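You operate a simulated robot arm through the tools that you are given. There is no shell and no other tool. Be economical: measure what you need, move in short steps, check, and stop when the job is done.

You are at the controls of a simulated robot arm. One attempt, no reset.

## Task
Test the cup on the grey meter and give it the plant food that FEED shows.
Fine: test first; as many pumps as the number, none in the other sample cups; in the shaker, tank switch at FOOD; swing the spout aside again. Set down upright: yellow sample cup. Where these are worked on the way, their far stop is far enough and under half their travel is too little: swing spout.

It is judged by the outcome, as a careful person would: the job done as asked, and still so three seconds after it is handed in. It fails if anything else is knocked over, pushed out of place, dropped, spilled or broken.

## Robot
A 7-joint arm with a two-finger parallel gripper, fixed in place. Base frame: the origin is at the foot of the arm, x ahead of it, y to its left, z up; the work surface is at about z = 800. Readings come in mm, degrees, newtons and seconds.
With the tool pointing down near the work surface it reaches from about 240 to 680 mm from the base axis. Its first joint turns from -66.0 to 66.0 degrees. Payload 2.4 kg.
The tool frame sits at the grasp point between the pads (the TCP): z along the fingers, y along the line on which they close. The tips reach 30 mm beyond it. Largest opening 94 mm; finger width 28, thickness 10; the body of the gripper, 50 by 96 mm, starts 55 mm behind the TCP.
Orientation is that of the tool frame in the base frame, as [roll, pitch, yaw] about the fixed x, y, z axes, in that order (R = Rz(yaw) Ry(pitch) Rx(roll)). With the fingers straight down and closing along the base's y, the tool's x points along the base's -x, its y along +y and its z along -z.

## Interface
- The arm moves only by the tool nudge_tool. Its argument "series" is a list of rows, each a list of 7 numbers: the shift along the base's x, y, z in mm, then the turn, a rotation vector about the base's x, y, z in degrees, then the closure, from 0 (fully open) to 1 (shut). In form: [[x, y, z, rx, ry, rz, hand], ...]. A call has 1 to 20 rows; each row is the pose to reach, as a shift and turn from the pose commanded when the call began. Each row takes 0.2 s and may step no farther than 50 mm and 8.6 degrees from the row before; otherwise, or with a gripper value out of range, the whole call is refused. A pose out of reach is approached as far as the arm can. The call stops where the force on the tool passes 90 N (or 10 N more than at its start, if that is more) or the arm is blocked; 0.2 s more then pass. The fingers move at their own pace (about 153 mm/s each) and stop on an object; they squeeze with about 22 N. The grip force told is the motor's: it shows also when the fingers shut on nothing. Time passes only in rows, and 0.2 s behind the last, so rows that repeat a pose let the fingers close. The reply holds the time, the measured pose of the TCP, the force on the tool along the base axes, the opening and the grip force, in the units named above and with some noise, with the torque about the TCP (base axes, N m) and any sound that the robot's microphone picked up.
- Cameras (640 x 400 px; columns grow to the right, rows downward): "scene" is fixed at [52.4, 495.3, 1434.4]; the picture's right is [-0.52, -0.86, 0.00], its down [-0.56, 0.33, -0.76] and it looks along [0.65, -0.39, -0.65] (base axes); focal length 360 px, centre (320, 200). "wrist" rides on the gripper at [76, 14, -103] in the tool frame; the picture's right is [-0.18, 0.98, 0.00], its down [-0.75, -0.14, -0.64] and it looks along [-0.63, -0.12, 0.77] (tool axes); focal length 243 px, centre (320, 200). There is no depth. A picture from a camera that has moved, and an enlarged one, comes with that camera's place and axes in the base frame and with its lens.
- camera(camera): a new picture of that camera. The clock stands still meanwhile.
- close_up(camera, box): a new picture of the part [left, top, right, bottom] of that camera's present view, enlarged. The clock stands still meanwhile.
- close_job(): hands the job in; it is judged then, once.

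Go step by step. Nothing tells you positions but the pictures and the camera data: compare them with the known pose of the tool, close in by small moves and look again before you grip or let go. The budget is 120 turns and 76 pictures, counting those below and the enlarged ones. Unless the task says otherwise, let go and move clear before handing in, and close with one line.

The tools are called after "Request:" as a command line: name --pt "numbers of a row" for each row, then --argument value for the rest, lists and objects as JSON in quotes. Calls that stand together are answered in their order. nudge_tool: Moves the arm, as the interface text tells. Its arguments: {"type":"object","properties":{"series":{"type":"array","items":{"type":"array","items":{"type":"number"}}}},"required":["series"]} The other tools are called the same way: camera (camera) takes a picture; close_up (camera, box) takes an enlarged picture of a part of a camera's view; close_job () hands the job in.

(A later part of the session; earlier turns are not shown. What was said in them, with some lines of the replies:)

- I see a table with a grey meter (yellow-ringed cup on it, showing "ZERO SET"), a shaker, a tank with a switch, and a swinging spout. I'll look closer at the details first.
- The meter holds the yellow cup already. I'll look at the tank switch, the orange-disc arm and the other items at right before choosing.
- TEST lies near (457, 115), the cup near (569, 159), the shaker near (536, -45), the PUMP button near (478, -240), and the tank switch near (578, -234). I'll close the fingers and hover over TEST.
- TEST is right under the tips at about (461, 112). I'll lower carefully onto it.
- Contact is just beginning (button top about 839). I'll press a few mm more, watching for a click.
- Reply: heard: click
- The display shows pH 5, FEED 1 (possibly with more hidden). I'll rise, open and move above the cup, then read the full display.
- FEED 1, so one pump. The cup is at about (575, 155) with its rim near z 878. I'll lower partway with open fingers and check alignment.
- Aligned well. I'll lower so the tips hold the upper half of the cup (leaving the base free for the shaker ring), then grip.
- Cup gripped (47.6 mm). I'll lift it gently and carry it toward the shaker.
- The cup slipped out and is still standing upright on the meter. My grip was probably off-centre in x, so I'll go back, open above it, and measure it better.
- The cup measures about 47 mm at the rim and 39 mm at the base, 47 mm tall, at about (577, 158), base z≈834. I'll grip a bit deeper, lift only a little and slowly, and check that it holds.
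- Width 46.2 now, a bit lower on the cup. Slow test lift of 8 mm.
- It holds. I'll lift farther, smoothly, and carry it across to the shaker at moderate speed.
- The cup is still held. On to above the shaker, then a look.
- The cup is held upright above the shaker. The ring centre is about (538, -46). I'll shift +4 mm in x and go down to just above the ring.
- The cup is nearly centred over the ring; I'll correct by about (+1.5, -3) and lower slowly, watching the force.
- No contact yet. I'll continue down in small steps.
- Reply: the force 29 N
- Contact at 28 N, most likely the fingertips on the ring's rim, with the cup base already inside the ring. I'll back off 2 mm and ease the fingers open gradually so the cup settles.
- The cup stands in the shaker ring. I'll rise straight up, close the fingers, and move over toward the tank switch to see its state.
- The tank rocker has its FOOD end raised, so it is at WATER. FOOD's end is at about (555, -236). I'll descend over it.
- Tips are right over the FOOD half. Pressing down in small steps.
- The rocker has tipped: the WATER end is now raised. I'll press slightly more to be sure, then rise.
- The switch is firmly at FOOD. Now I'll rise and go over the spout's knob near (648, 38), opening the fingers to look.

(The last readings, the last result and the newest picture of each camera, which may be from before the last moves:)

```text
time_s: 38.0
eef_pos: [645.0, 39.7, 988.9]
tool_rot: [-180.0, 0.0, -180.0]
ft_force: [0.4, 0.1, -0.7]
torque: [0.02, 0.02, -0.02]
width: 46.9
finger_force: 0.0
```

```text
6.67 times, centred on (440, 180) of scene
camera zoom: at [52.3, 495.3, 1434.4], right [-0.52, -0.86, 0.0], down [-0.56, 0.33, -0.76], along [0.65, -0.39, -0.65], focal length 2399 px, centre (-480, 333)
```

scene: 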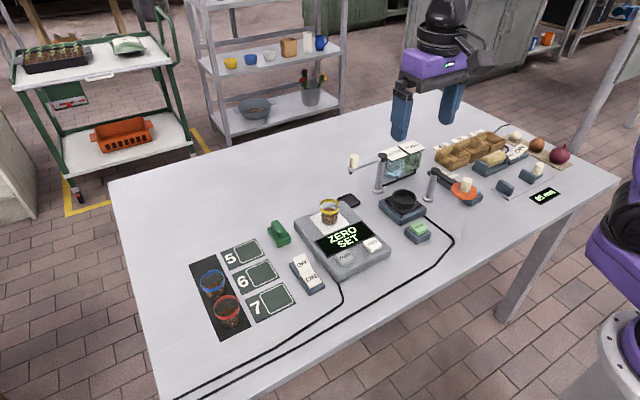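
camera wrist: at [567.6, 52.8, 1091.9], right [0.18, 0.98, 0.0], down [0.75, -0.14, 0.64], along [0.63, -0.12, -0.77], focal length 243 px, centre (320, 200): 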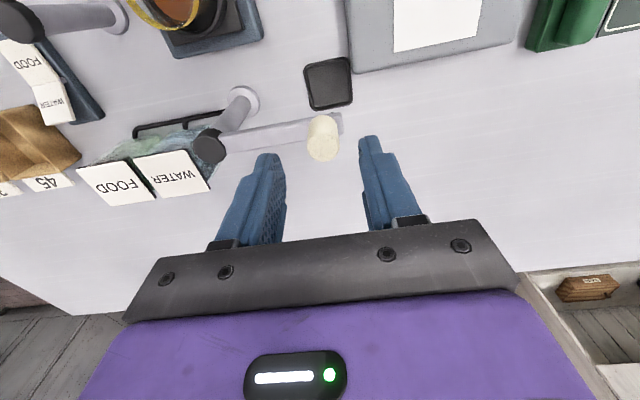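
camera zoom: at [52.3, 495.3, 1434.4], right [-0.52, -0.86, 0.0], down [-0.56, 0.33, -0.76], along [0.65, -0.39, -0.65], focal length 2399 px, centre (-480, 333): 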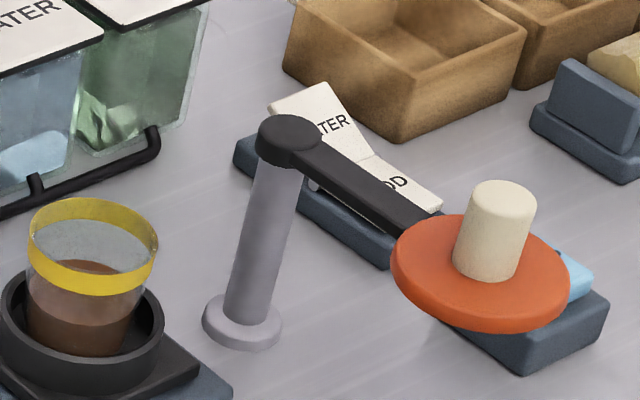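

The switch reads FOOD (WATER end raised). The spout knob is at about (647, 41), top z≈938, with its pivot near (636, -43). I'll lower around the knob.

Request:
nudge_tool --pt "1 1 -20 0 0 0 0.5" --pt "2 1 -40 0 0 0 0.5" --pt "2 1 -45 0 0 0 0.5" --pt "2 1 -45 0 0 0 0.5"

Request:
close_up --camera "wrist" --box '[180, 80, 460, 240]'

Request:
close_up --camera "scene" --box '[330, 110, 430, 190]'

```text
time_s: 39.0
eef_pos: [646.3, 40.4, 946.9]
tool_rot: [-180.0, 0.2, 180.0]
ft_force: [-11.0, 1.0, 28.4]
torque: [-0.71, 0.4, -0.5]
width: 46.7
finger_force: 0.0
```

```text
2.29 times, centred on (320, 160) of wrist
camera zoom: at [567.9, 53.5, 1049.4], right [0.18, 0.98, 0.0], down [0.75, -0.14, 0.64], along [0.63, -0.12, -0.76], focal length 555 px, centre (320, 291)
```

zoom: 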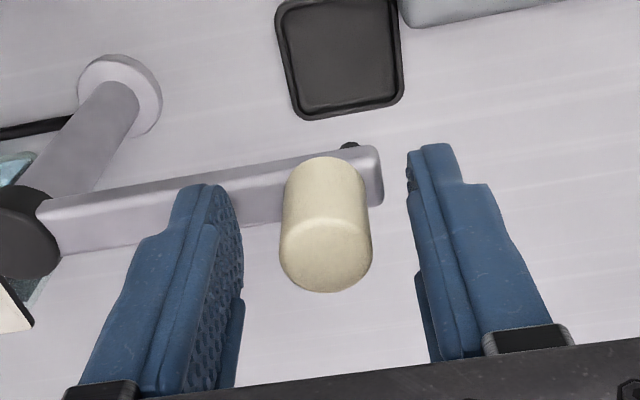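

```text
5.00 times, centred on (380, 150) of scene
camera zoom: at [51.5, 495.3, 1434.4], right [-0.52, -0.86, 0.0], down [-0.55, 0.33, -0.76], along [0.65, -0.39, -0.65], focal length 1799 px, centre (20, 450)
```

zoom: 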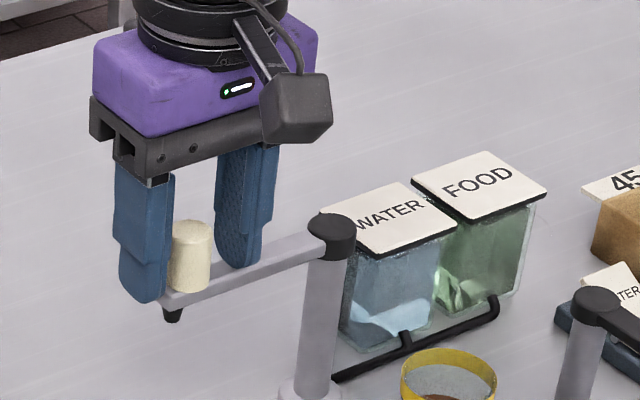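

The inner fingertip rests on the spout arm (arm top ≈ 917). I'll raise 4 mm, then close on the knob.

Request:
nudge_tool --pt "0 0 4 0 0 0 0.5" --pt "0 0 4 0 0 0 0.6" --pt "0 0 4 0 0 0 0.7" --pt "0 0 4 0 0 0 0.8" --pt "0 0 4 0 0 0 1" --pt "0 0 4 0 0 0 1"

Request:
close_up --camera "wrist" --box '[180, 80, 460, 240]'

```text
time_s: 40.4
eef_pos: [646.2, 41.9, 947.4]
tool_rot: [180.0, -0.2, -179.9]
ft_force: [0.0, 6.7, -14.0]
torque: [0.16, -0.47, 0.01]
width: 21.1
finger_force: 45.0
```

```text
2.29 times, centred on (320, 160) of wrist
camera zoom: at [567.9, 54.7, 1050.1], right [0.18, 0.98, 0.0], down [0.76, -0.14, 0.64], along [0.63, -0.12, -0.77], focal length 555 px, centre (320, 291)
```

zoom: 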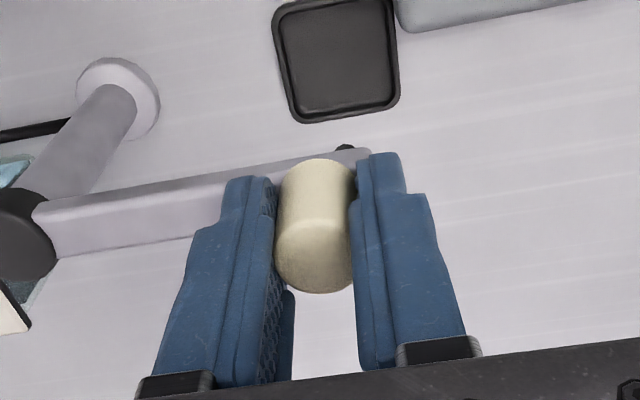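

Knob gripped. I'll start the swing along its arc about the pivot (636, -43), radius ≈ 85, first a quarter of the way.

Request:
nudge_tool --pt "-4 0.4 -1 0 0 0 1" --pt "-8.6 0.6 -1 0 0 0 1" --pt "-13 0.6 -1 0 0 0 1" --pt "-17.6 0.3 -1 0 0 0 1" --pt "-22 -0.3 -1 0 0 0 1" --pt "-26.4 -1.0 -1 0 0 0 1"

Request:
camera --camera "wrist"

```text
time_s: 41.8
eef_pos: [619.4, 38.9, 947.2]
tool_rot: [-180.0, -0.1, 179.9]
ft_force: [4.7, 1.9, -20.5]
torque: [0.02, -0.19, 0.36]
width: 21.2
finger_force: 45.3
```

```text
30 pictures are left
camera wrist: at [541.8, 51.9, 1050.6], right [0.19, 0.98, 0.0], down [0.75, -0.14, 0.64], along [0.63, -0.12, -0.77], focal length 243 px, centre (320, 200)
```

wrist: 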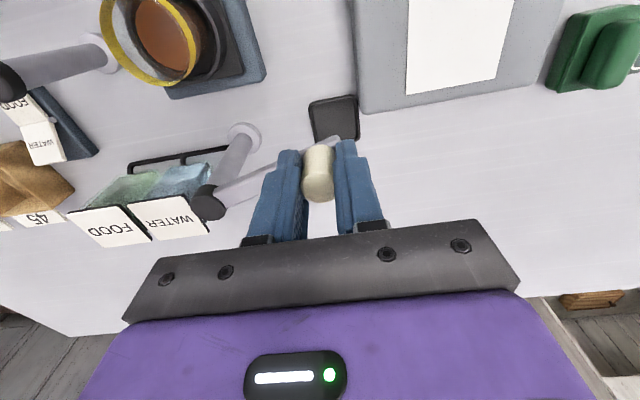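

It follows well. I'll lower the command slightly to relieve the upward pull and continue the arc.

Request:
nudge_tool --pt "-4 -1.2 -2 0 0 0 1" --pt "-8.6 -2.6 -3 0 0 0 1" --pt "-16.9 -5.7 -3 0 0 0 1" --pt "-24.9 -9.6 -3 0 0 0 1" --pt "-32.5 -14.3 -3 0 0 0 1" --pt "-39.5 -19.7 -3 0 0 0 1" --pt "-45.9 -25.9 -3 0 0 0 1" --pt "-51.6 -32.7 -3 0 0 0 1"

Request:
camera --camera "wrist"

```text
time_s: 43.6
eef_pos: [568.3, 5.1, 947.4]
tool_rot: [-180.0, 0.4, 179.8]
ft_force: [-0.1, 7.0, 32.4]
torque: [0.06, -0.24, 0.58]
width: 21.4
finger_force: 45.4
```

```text
29 pictures are left
camera wrist: at [489.9, 18.6, 1049.4], right [0.19, 0.98, 0.0], down [0.75, -0.14, 0.65], along [0.63, -0.12, -0.76], focal length 243 px, centre (320, 200)
```

wrist: 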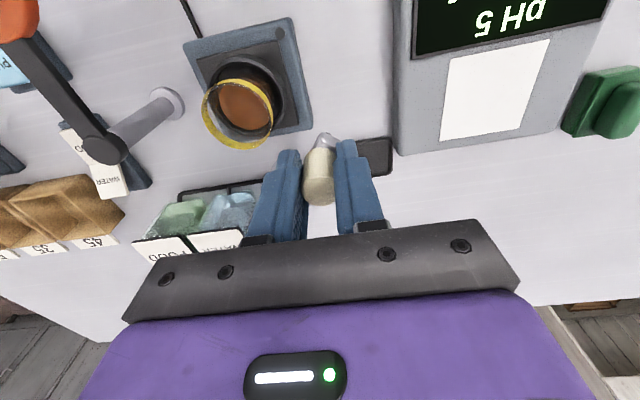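

Now z is pressing slightly down; I'll ease up 2 mm and continue toward the shaker, checking nozzle clearance over the cup.

Request:
nudge_tool --pt "-2 -3 2 0 0 0 1" --pt "-5 -7 2 0 0 0 1" --pt "-9 -15 2 0 0 0 1" --pt "-12 -23 2 0 0 0 1"

Request:
close_up --camera "scene" --box '[340, 120, 440, 220]'

```text
time_s: 44.6
eef_pos: [555.3, -18.1, 947.4]
tool_rot: [-179.9, 0.0, 179.8]
ft_force: [12.7, -0.8, -2.8]
torque: [0.08, -0.42, 0.29]
width: 21.5
finger_force: 44.5
```

```text
4.00 times, centred on (390, 170) of scene
camera zoom: at [52.7, 495.3, 1434.4], right [-0.52, -0.86, 0.0], down [-0.56, 0.33, -0.76], along [0.65, -0.39, -0.65], focal length 1439 px, centre (40, 320)
```

zoom: 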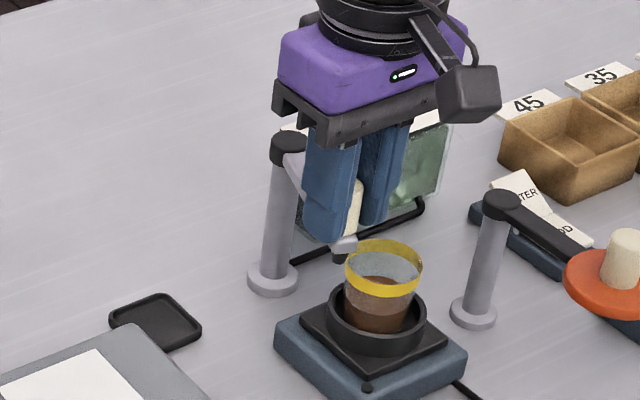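

Nozzle clears the cup rim (~15 mm). Continuing to the stop.

Request:
nudge_tool --pt "0 -7.3 0 0 0 0 1" --pt "-1.5 -16 0 0 0 0 1" --pt "-2 -22 0 0 0 0 1"

Request:
close_up --camera "scene" --box '[340, 120, 440, 220]'

Request:
camera --camera "wrist"

```text
time_s: 45.4
eef_pos: [550.9, -38.4, 946.8]
tool_rot: [179.9, -0.4, -179.8]
ft_force: [-11.3, 5.8, 9.8]
torque: [0.04, 0.47, 0.5]
width: 21.4
finger_force: 45.5
```

```text
4.00 times, centred on (390, 170) of scene
camera zoom: at [51.9, 495.5, 1434.3], right [-0.52, -0.86, 0.0], down [-0.55, 0.33, -0.76], along [0.65, -0.39, -0.65], focal length 1439 px, centre (40, 320)
```

zoom: 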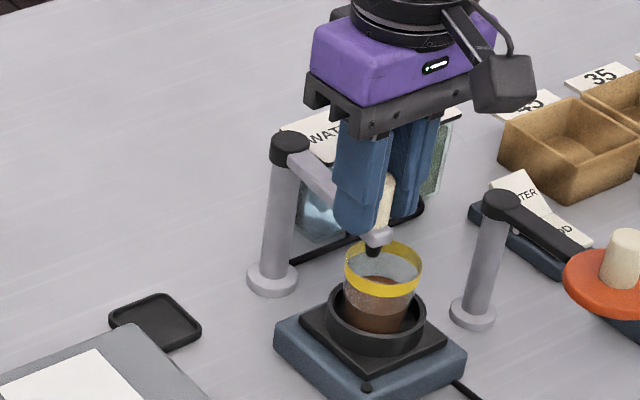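

```text
26 pictures are left
camera wrist: at [474.6, -25.7, 1050.4], right [0.18, 0.98, 0.0], down [0.76, -0.14, 0.64], along [0.63, -0.12, -0.77], focal length 243 px, centre (320, 200)
```

wrist: 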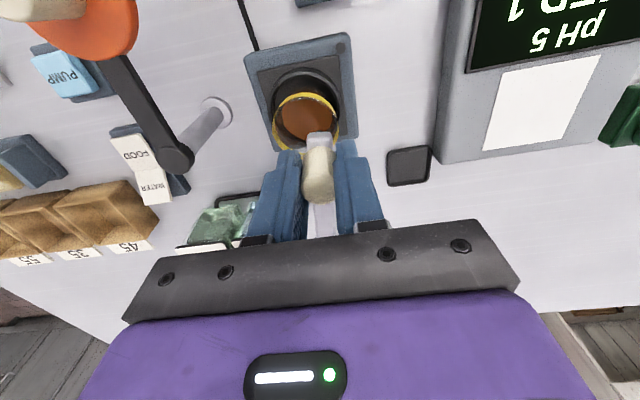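

The nozzle is over the cup. I'll push a little more to the far stop.

Request:
nudge_tool --pt "0.5 -3 -0.5 0 0 0 1" --pt "0.5 -6 -0.5 0 0 0 1" --pt "0.5 -9 -0.5 0 0 0 1"

```text
time_s: 46.2
eef_pos: [552.5, -49.5, 946.8]
tool_rot: [-180.0, -0.4, 179.9]
ft_force: [-22.1, 2.5, 20.4]
torque: [-0.05, 0.58, 0.2]
width: 20.8
finger_force: 44.9
```

Request:
nudge_tool --pt "-1.5 0 1 0 0 0 1" --pt "-1.5 0 1 0 0 0 1"

Request:
close_up --camera "scene" --box '[360, 150, 420, 210]'

Request:
close_up --camera "wrist" --box '[220, 20, 420, 220]'

```text
time_s: 46.8
eef_pos: [551.6, -49.0, 946.1]
tool_rot: [180.0, 0.0, 180.0]
ft_force: [-7.0, -2.9, -0.4]
torque: [-0.05, 1.07, -0.18]
width: 21.4
finger_force: 45.1
```

```text
6.67 times, centred on (390, 180) of scene
camera zoom: at [52.2, 495.3, 1434.4], right [-0.52, -0.86, 0.0], down [-0.55, 0.33, -0.76], along [0.65, -0.39, -0.65], focal length 2399 px, centre (-147, 333)
```

zoom: 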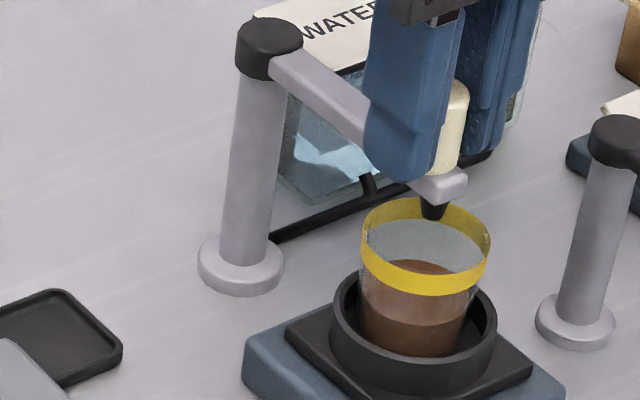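

```text
2.00 times, centred on (320, 120) of wrist
camera zoom: at [474.6, -35.9, 1049.8], right [0.19, 0.98, 0.0], down [0.75, -0.14, 0.64], along [0.63, -0.12, -0.77], focal length 485 px, centre (320, 360)
```

zoom: 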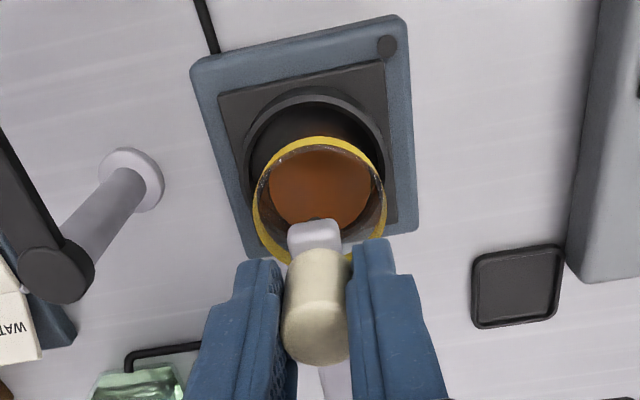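

The nozzle is above the cup's centre within a few mm. One gentle extra push to see whether this is the stop.

Request:
nudge_tool --pt "0 -2 0 0 0 0 1" --pt "0 -4 0 0 0 0 1"

```text
time_s: 47.4
eef_pos: [551.1, -50.2, 946.1]
tool_rot: [180.0, -0.1, -179.8]
ft_force: [-12.2, 6.5, -6.4]
torque: [0.0, -0.32, 0.37]
width: 21.4
finger_force: 45.1
```

That's the stop. I'll ease off, open symmetrically, and rise clear.

Request:
nudge_tool --pt "0 2 0 0 0 0 1" --pt "0 2 0 0 0 0 0.7" --pt "0 2 0 0 0 0 0.6" --pt "0 2 0 0 0 0 0.5" --pt "0 2 0 0 0 0 0.5" --pt "0 2 20 0 0 0 0.5" --pt "0 2 50 0 0 0 0.5" --pt "0 2 65 0 0 0 0.5"

Request:
close_up --camera "scene" --box '[360, 130, 480, 220]'

```text
time_s: 49.2
eef_pos: [550.6, -50.9, 1012.6]
tool_rot: [180.0, 0.1, -180.0]
ft_force: [0.5, 0.3, 0.4]
torque: [0.0, -0.02, 0.01]
width: 47.2
finger_force: 0.0
```

```text
4.44 times, centred on (420, 175) of scene
camera zoom: at [52.3, 495.3, 1434.4], right [-0.52, -0.86, 0.0], down [-0.56, 0.33, -0.76], along [0.65, -0.39, -0.65], focal length 1599 px, centre (-124, 311)
```

zoom: 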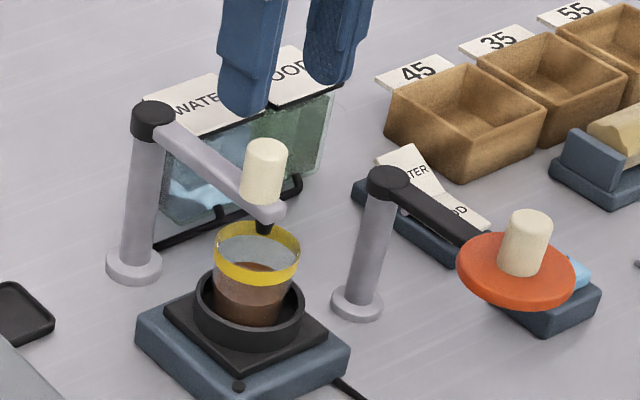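

Spout is positioned and free. Next, move with closed fingers above the PUMP button near (485, -239).

Request:
nudge_tool --pt "0 0 20 0 0 0 0.5" --pt "-12 -45 20 0 0 0 0.8" --pt "-28 -90 20 0 0 0 1" --pt "-45 -135 20 0 0 0 1" --pt "-60 -175 10 0 0 0 1" --pt "-66 -188 -30 0 0 0 1" --pt "-66 -188 -70 0 0 0 1" --pt "-66 -188 -90 0 0 0 1" --pt "-66 -188 -90 0 0 0 1"

Request:
camera --camera "wrist"

Request:
close_up --camera "scene" --box '[400, 130, 520, 220]'

```text
time_s: 51.2
eef_pos: [486.3, -238.6, 922.1]
tool_rot: [180.0, 0.0, 180.0]
ft_force: [0.1, -0.4, 0.1]
torque: [-0.01, -0.03, 0.0]
width: 0.0
finger_force: 22.0
```

```text
22 pictures are left
camera wrist: at [409.2, -224.8, 1024.4], right [0.18, 0.98, 0.0], down [0.75, -0.14, 0.64], along [0.63, -0.12, -0.77], focal length 243 px, centre (320, 200)
```

wrist: 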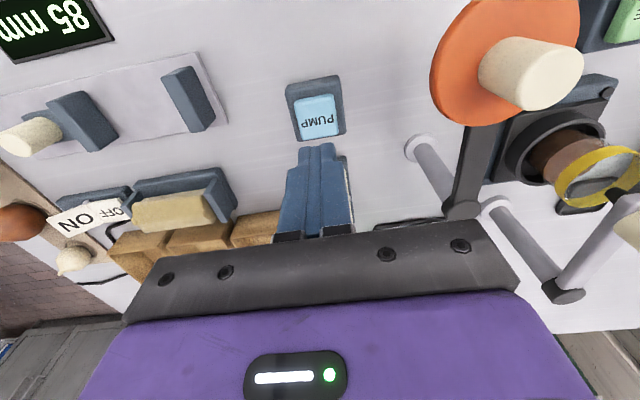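

```text
4.44 times, centred on (460, 175) of scene
camera zoom: at [52.4, 495.3, 1434.4], right [-0.52, -0.86, 0.0], down [-0.56, 0.33, -0.76], along [0.65, -0.39, -0.65], focal length 1599 px, centre (-302, 311)
```

zoom: 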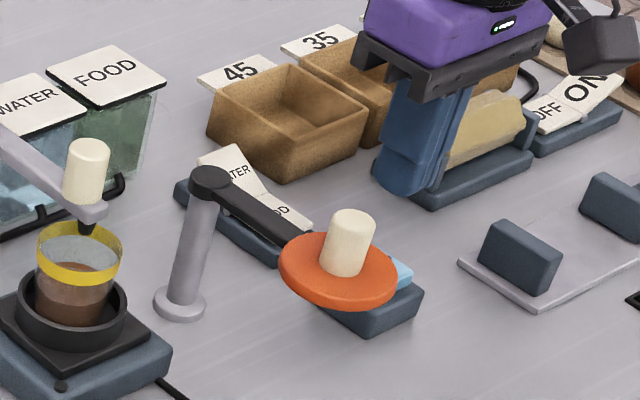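

PUMP is at about (481, -238). Descending toward it, just above contact.

Request:
nudge_tool --pt "-5 0.5 -20 0 0 0 1" --pt "-5 0.5 -40 0 0 0 1" --pt "-5 0.5 -48 0 0 0 1"

Request:
close_up --camera "wrist" --box '[220, 60, 420, 220]'

```text
time_s: 52.0
eef_pos: [480.8, -237.4, 874.4]
tool_rot: [179.9, 0.0, 179.9]
ft_force: [0.1, 0.0, 0.5]
torque: [0.02, -0.02, 0.01]
width: 0.1
finger_force: 22.2
```

```text
2.50 times, centred on (320, 140) of wrist
camera zoom: at [403.6, -224.5, 976.9], right [0.18, 0.98, 0.0], down [0.75, -0.14, 0.64], along [0.63, -0.12, -0.77], focal length 606 px, centre (320, 350)
```

zoom: 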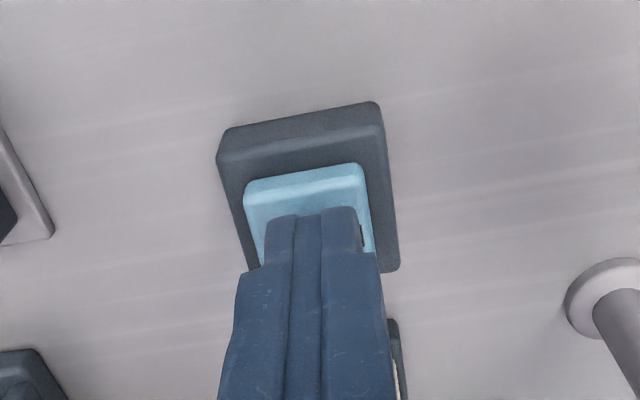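

Tips are over the button. Lowering gently until contact.

Request:
nudge_tool --pt "0 0 -4 0 0 0 1" --pt "0 0 -8 0 0 0 1" --pt "0 0 -11 0 0 0 1"

```text
time_s: 52.8
eef_pos: [482.0, -236.0, 862.4]
tool_rot: [-180.0, 0.0, -180.0]
ft_force: [-1.4, 0.6, 1.4]
torque: [0.0, 0.03, 0.03]
width: 0.2
finger_force: 21.7
```

Request:
nudge_tool --pt "0 0 -2 0 0 0 1" --pt "0 0 -4 0 0 0 1"

```text
time_s: 53.4
eef_pos: [481.1, -237.4, 859.1]
tool_rot: [-180.0, 0.1, -180.0]
ft_force: [1.1, 0.5, 3.0]
torque: [0.03, -0.07, 0.01]
width: 0.0
finger_force: 21.9
heard: click
```

One click heard: one pump. I'll lift off straight away and check the cup.

Request:
nudge_tool --pt "0 0 20 0 0 0 1" --pt "0 0 60 0 0 0 1" --pt "0 0 100 0 0 0 1" --pt "0 0 130 0 0 0 1"

Request:
close_up --camera "scene" --box '[360, 130, 480, 220]'

```text
time_s: 54.4
eef_pos: [482.2, -237.7, 990.4]
tool_rot: [180.0, 0.0, -180.0]
ft_force: [-0.5, -0.3, -0.4]
torque: [0.0, 0.05, 0.02]
width: 0.0
finger_force: 21.7
```

```text
4.44 times, centred on (420, 175) of scene
camera zoom: at [52.3, 495.3, 1434.4], right [-0.52, -0.86, 0.0], down [-0.56, 0.33, -0.76], along [0.65, -0.39, -0.65], focal length 1599 px, centre (-124, 311)
```

zoom: 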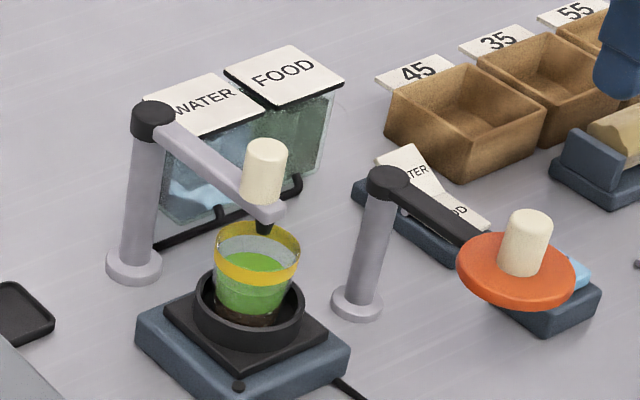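

The green food went into the cup. Now back to the spout knob at about (551, -50) to swing it aside.

Request:
nudge_tool --pt "0 0 25 0 0 0 1" --pt "12 45 25 0 0 0 1" --pt "30 90 25 0 0 0 0.8" --pt "50 135 25 0 0 0 0.5" --pt "66 178 25 0 0 0 0.5" --pt "69 188 15 0 0 0 0.5" --pt "69 188 -15 0 0 0 0.5" --pt "69 188 -15 0 0 0 0.5"

Request:
camera --camera "wrist"

```text
time_s: 56.2
eef_pos: [550.3, -49.6, 973.0]
tool_rot: [180.0, -0.1, 180.0]
ft_force: [0.1, -0.5, 0.3]
torque: [0.0, -0.02, 0.02]
width: 47.1
finger_force: 0.1
```

```text
18 pictures are left
camera wrist: at [472.2, -37.3, 1075.7], right [0.18, 0.98, 0.0], down [0.75, -0.14, 0.64], along [0.63, -0.12, -0.77], focal length 243 px, centre (320, 200)
```

wrist: 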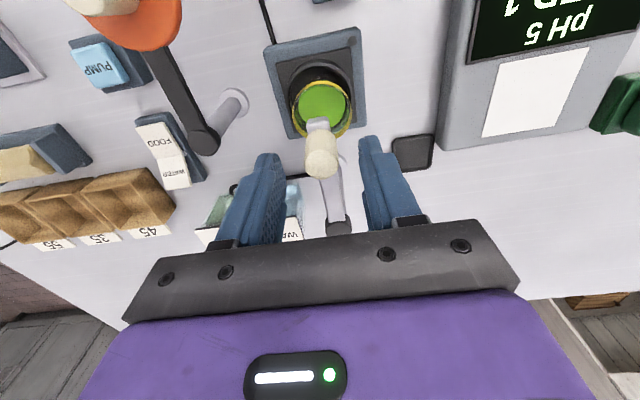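

Knob is between the fingers. Lower and grip.

Request:
nudge_tool --pt "1 0 -12 0 0 0 0.5" --pt "1 0 -23.5 0 0 0 0.5" --pt "1 0 -23.5 0 0 0 0.6" --pt "1 0 -23.5 0 0 0 0.7" --pt "1 0 -23.5 0 0 0 0.8" --pt "1 0 -23.5 0 0 0 1" --pt "1 0 -23.5 0 0 0 1"

```text
time_s: 57.8
eef_pos: [550.7, -50.3, 949.6]
tool_rot: [-180.0, 0.0, -180.0]
ft_force: [0.0, -0.2, -3.0]
torque: [-0.02, -0.11, -0.02]
width: 20.9
finger_force: 45.2
```

Gripped. Swinging back along the arc, first part.

Request:
nudge_tool --pt "0.2 4 0 0 0 0 1" --pt "0.5 8.8 0 0 0 0 1" --pt "1.2 17.5 0 0 0 0 1" --pt "2.8 26 0 0 0 0 1" --pt "5.2 34.5 0 0 0 0 1" --pt "8.6 42.4 0 0 0 0 1" --pt "12.8 50 0 0 0 0 1" --pt "18 57 0 0 0 0 1"

```text
time_s: 59.6
eef_pos: [569.4, 8.5, 951.1]
tool_rot: [-179.9, 0.1, -179.9]
ft_force: [0.3, -3.9, -1.8]
torque: [-0.1, 0.0, -0.34]
width: 20.8
finger_force: 45.5
```

Forces small, it follows. Continuing.

Request:
nudge_tool --pt "5.1 5.9 0 0 0 0 1" --pt "11.5 12.1 0 0 0 0 1" --pt "18.4 17.5 0 0 0 0 1" --pt "25.9 22.2 0 0 0 0 1" --pt "33.9 26.1 0 0 0 0 1" --pt "42.2 29.1 0 0 0 0 1" --pt "50.8 31.2 0 0 0 0 1" --pt "59.5 32.5 0 0 0 0 1"

Request:
camera --camera "scene"

```text
time_s: 61.4
eef_pos: [629.6, 40.6, 950.2]
tool_rot: [180.0, 0.0, -179.9]
ft_force: [-2.6, -2.5, 3.2]
torque: [0.08, -0.12, -0.32]
width: 21.0
finger_force: 44.7
```

```text
17 pictures are left
```

scene: 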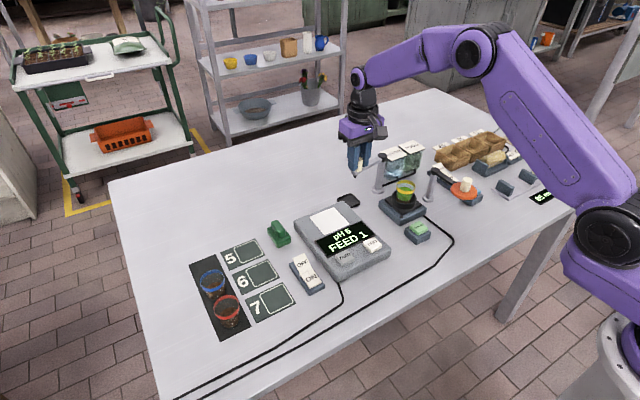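

Almost back. Finish to the original angle (about 17 mm more in x).

Request:
nudge_tool --pt "5 0.5 0 0 0 0 1" --pt "10 0.6 0 0 0 0 1" --pt "14 0.4 0 0 0 0 1" --pt "17 0.2 0 0 0 0 1"

```text
time_s: 62.4
eef_pos: [647.0, 42.5, 951.3]
tool_rot: [179.9, 0.1, -179.8]
ft_force: [-7.4, 7.7, 10.8]
torque: [0.23, 0.14, -0.16]
width: 20.7
finger_force: 44.9
```

The spout is back at its original place. Release and rise clear, then check everything.

Request:
nudge_tool --pt "-0.5 -0.5 1 0 0 0 0.8" --pt "-0.5 -0.5 1 0 0 0 0.65" --pt "-0.5 -0.5 1 0 0 0 0.5" --pt "-0.5 -0.5 1 0 0 0 0.5" --pt "-0.5 -0.5 20 0 0 0 0.5" --pt "-0.5 -0.5 60 0 0 0 0.5" --pt "-20 0 105 0 0 0 0.5" --pt "-50 10 140 0 0 0 0.5" --pt "-80 20 170 0 0 0 0.5"

Request:
close_up --camera "scene" --box '[330, 120, 490, 230]'

Request:
camera --camera "wrist"

```text
time_s: 64.4
eef_pos: [566.7, 61.3, 1121.1]
tool_rot: [-180.0, -0.1, -179.9]
ft_force: [0.6, 0.0, 0.3]
torque: [0.02, -0.03, 0.02]
width: 47.1
finger_force: 0.0
```

```text
3.64 times, centred on (410, 175) of scene
camera zoom: at [52.4, 495.3, 1434.4], right [-0.52, -0.86, 0.0], down [-0.56, 0.33, -0.76], along [0.65, -0.39, -0.65], focal length 1308 px, centre (-7, 291)
```

zoom: 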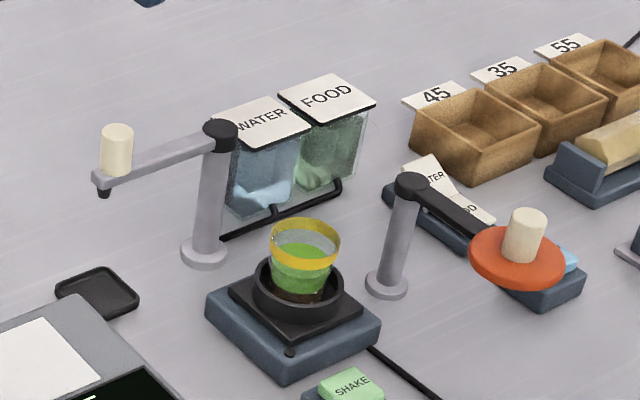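

```text
15 pictures are left
camera wrist: at [488.7, 73.8, 1223.9], right [0.18, 0.98, 0.0], down [0.75, -0.14, 0.64], along [0.63, -0.12, -0.77], focal length 243 px, centre (320, 200)
```

wrist: 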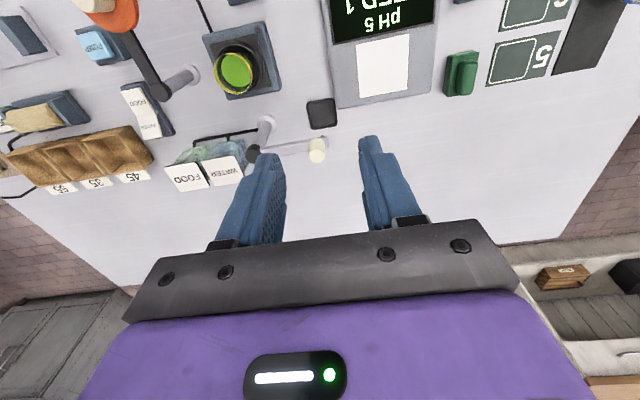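

The spout is aside, the tank switch is at FOOD, and the yellow cup stands upright in the shaker with its one pump of food. The arm is clear, so I'm handing the job in.

Request:
close_job

```text
The job is handed in.
```

The meter read pH 5 and FEED 1, so the yellow cup got one pump of plant food in the shaker; it stands upright there, the tank switch is at FOOD, and the spout is swung aside. My first try at lifting the cup slipped, but it stayed upright on the meter.
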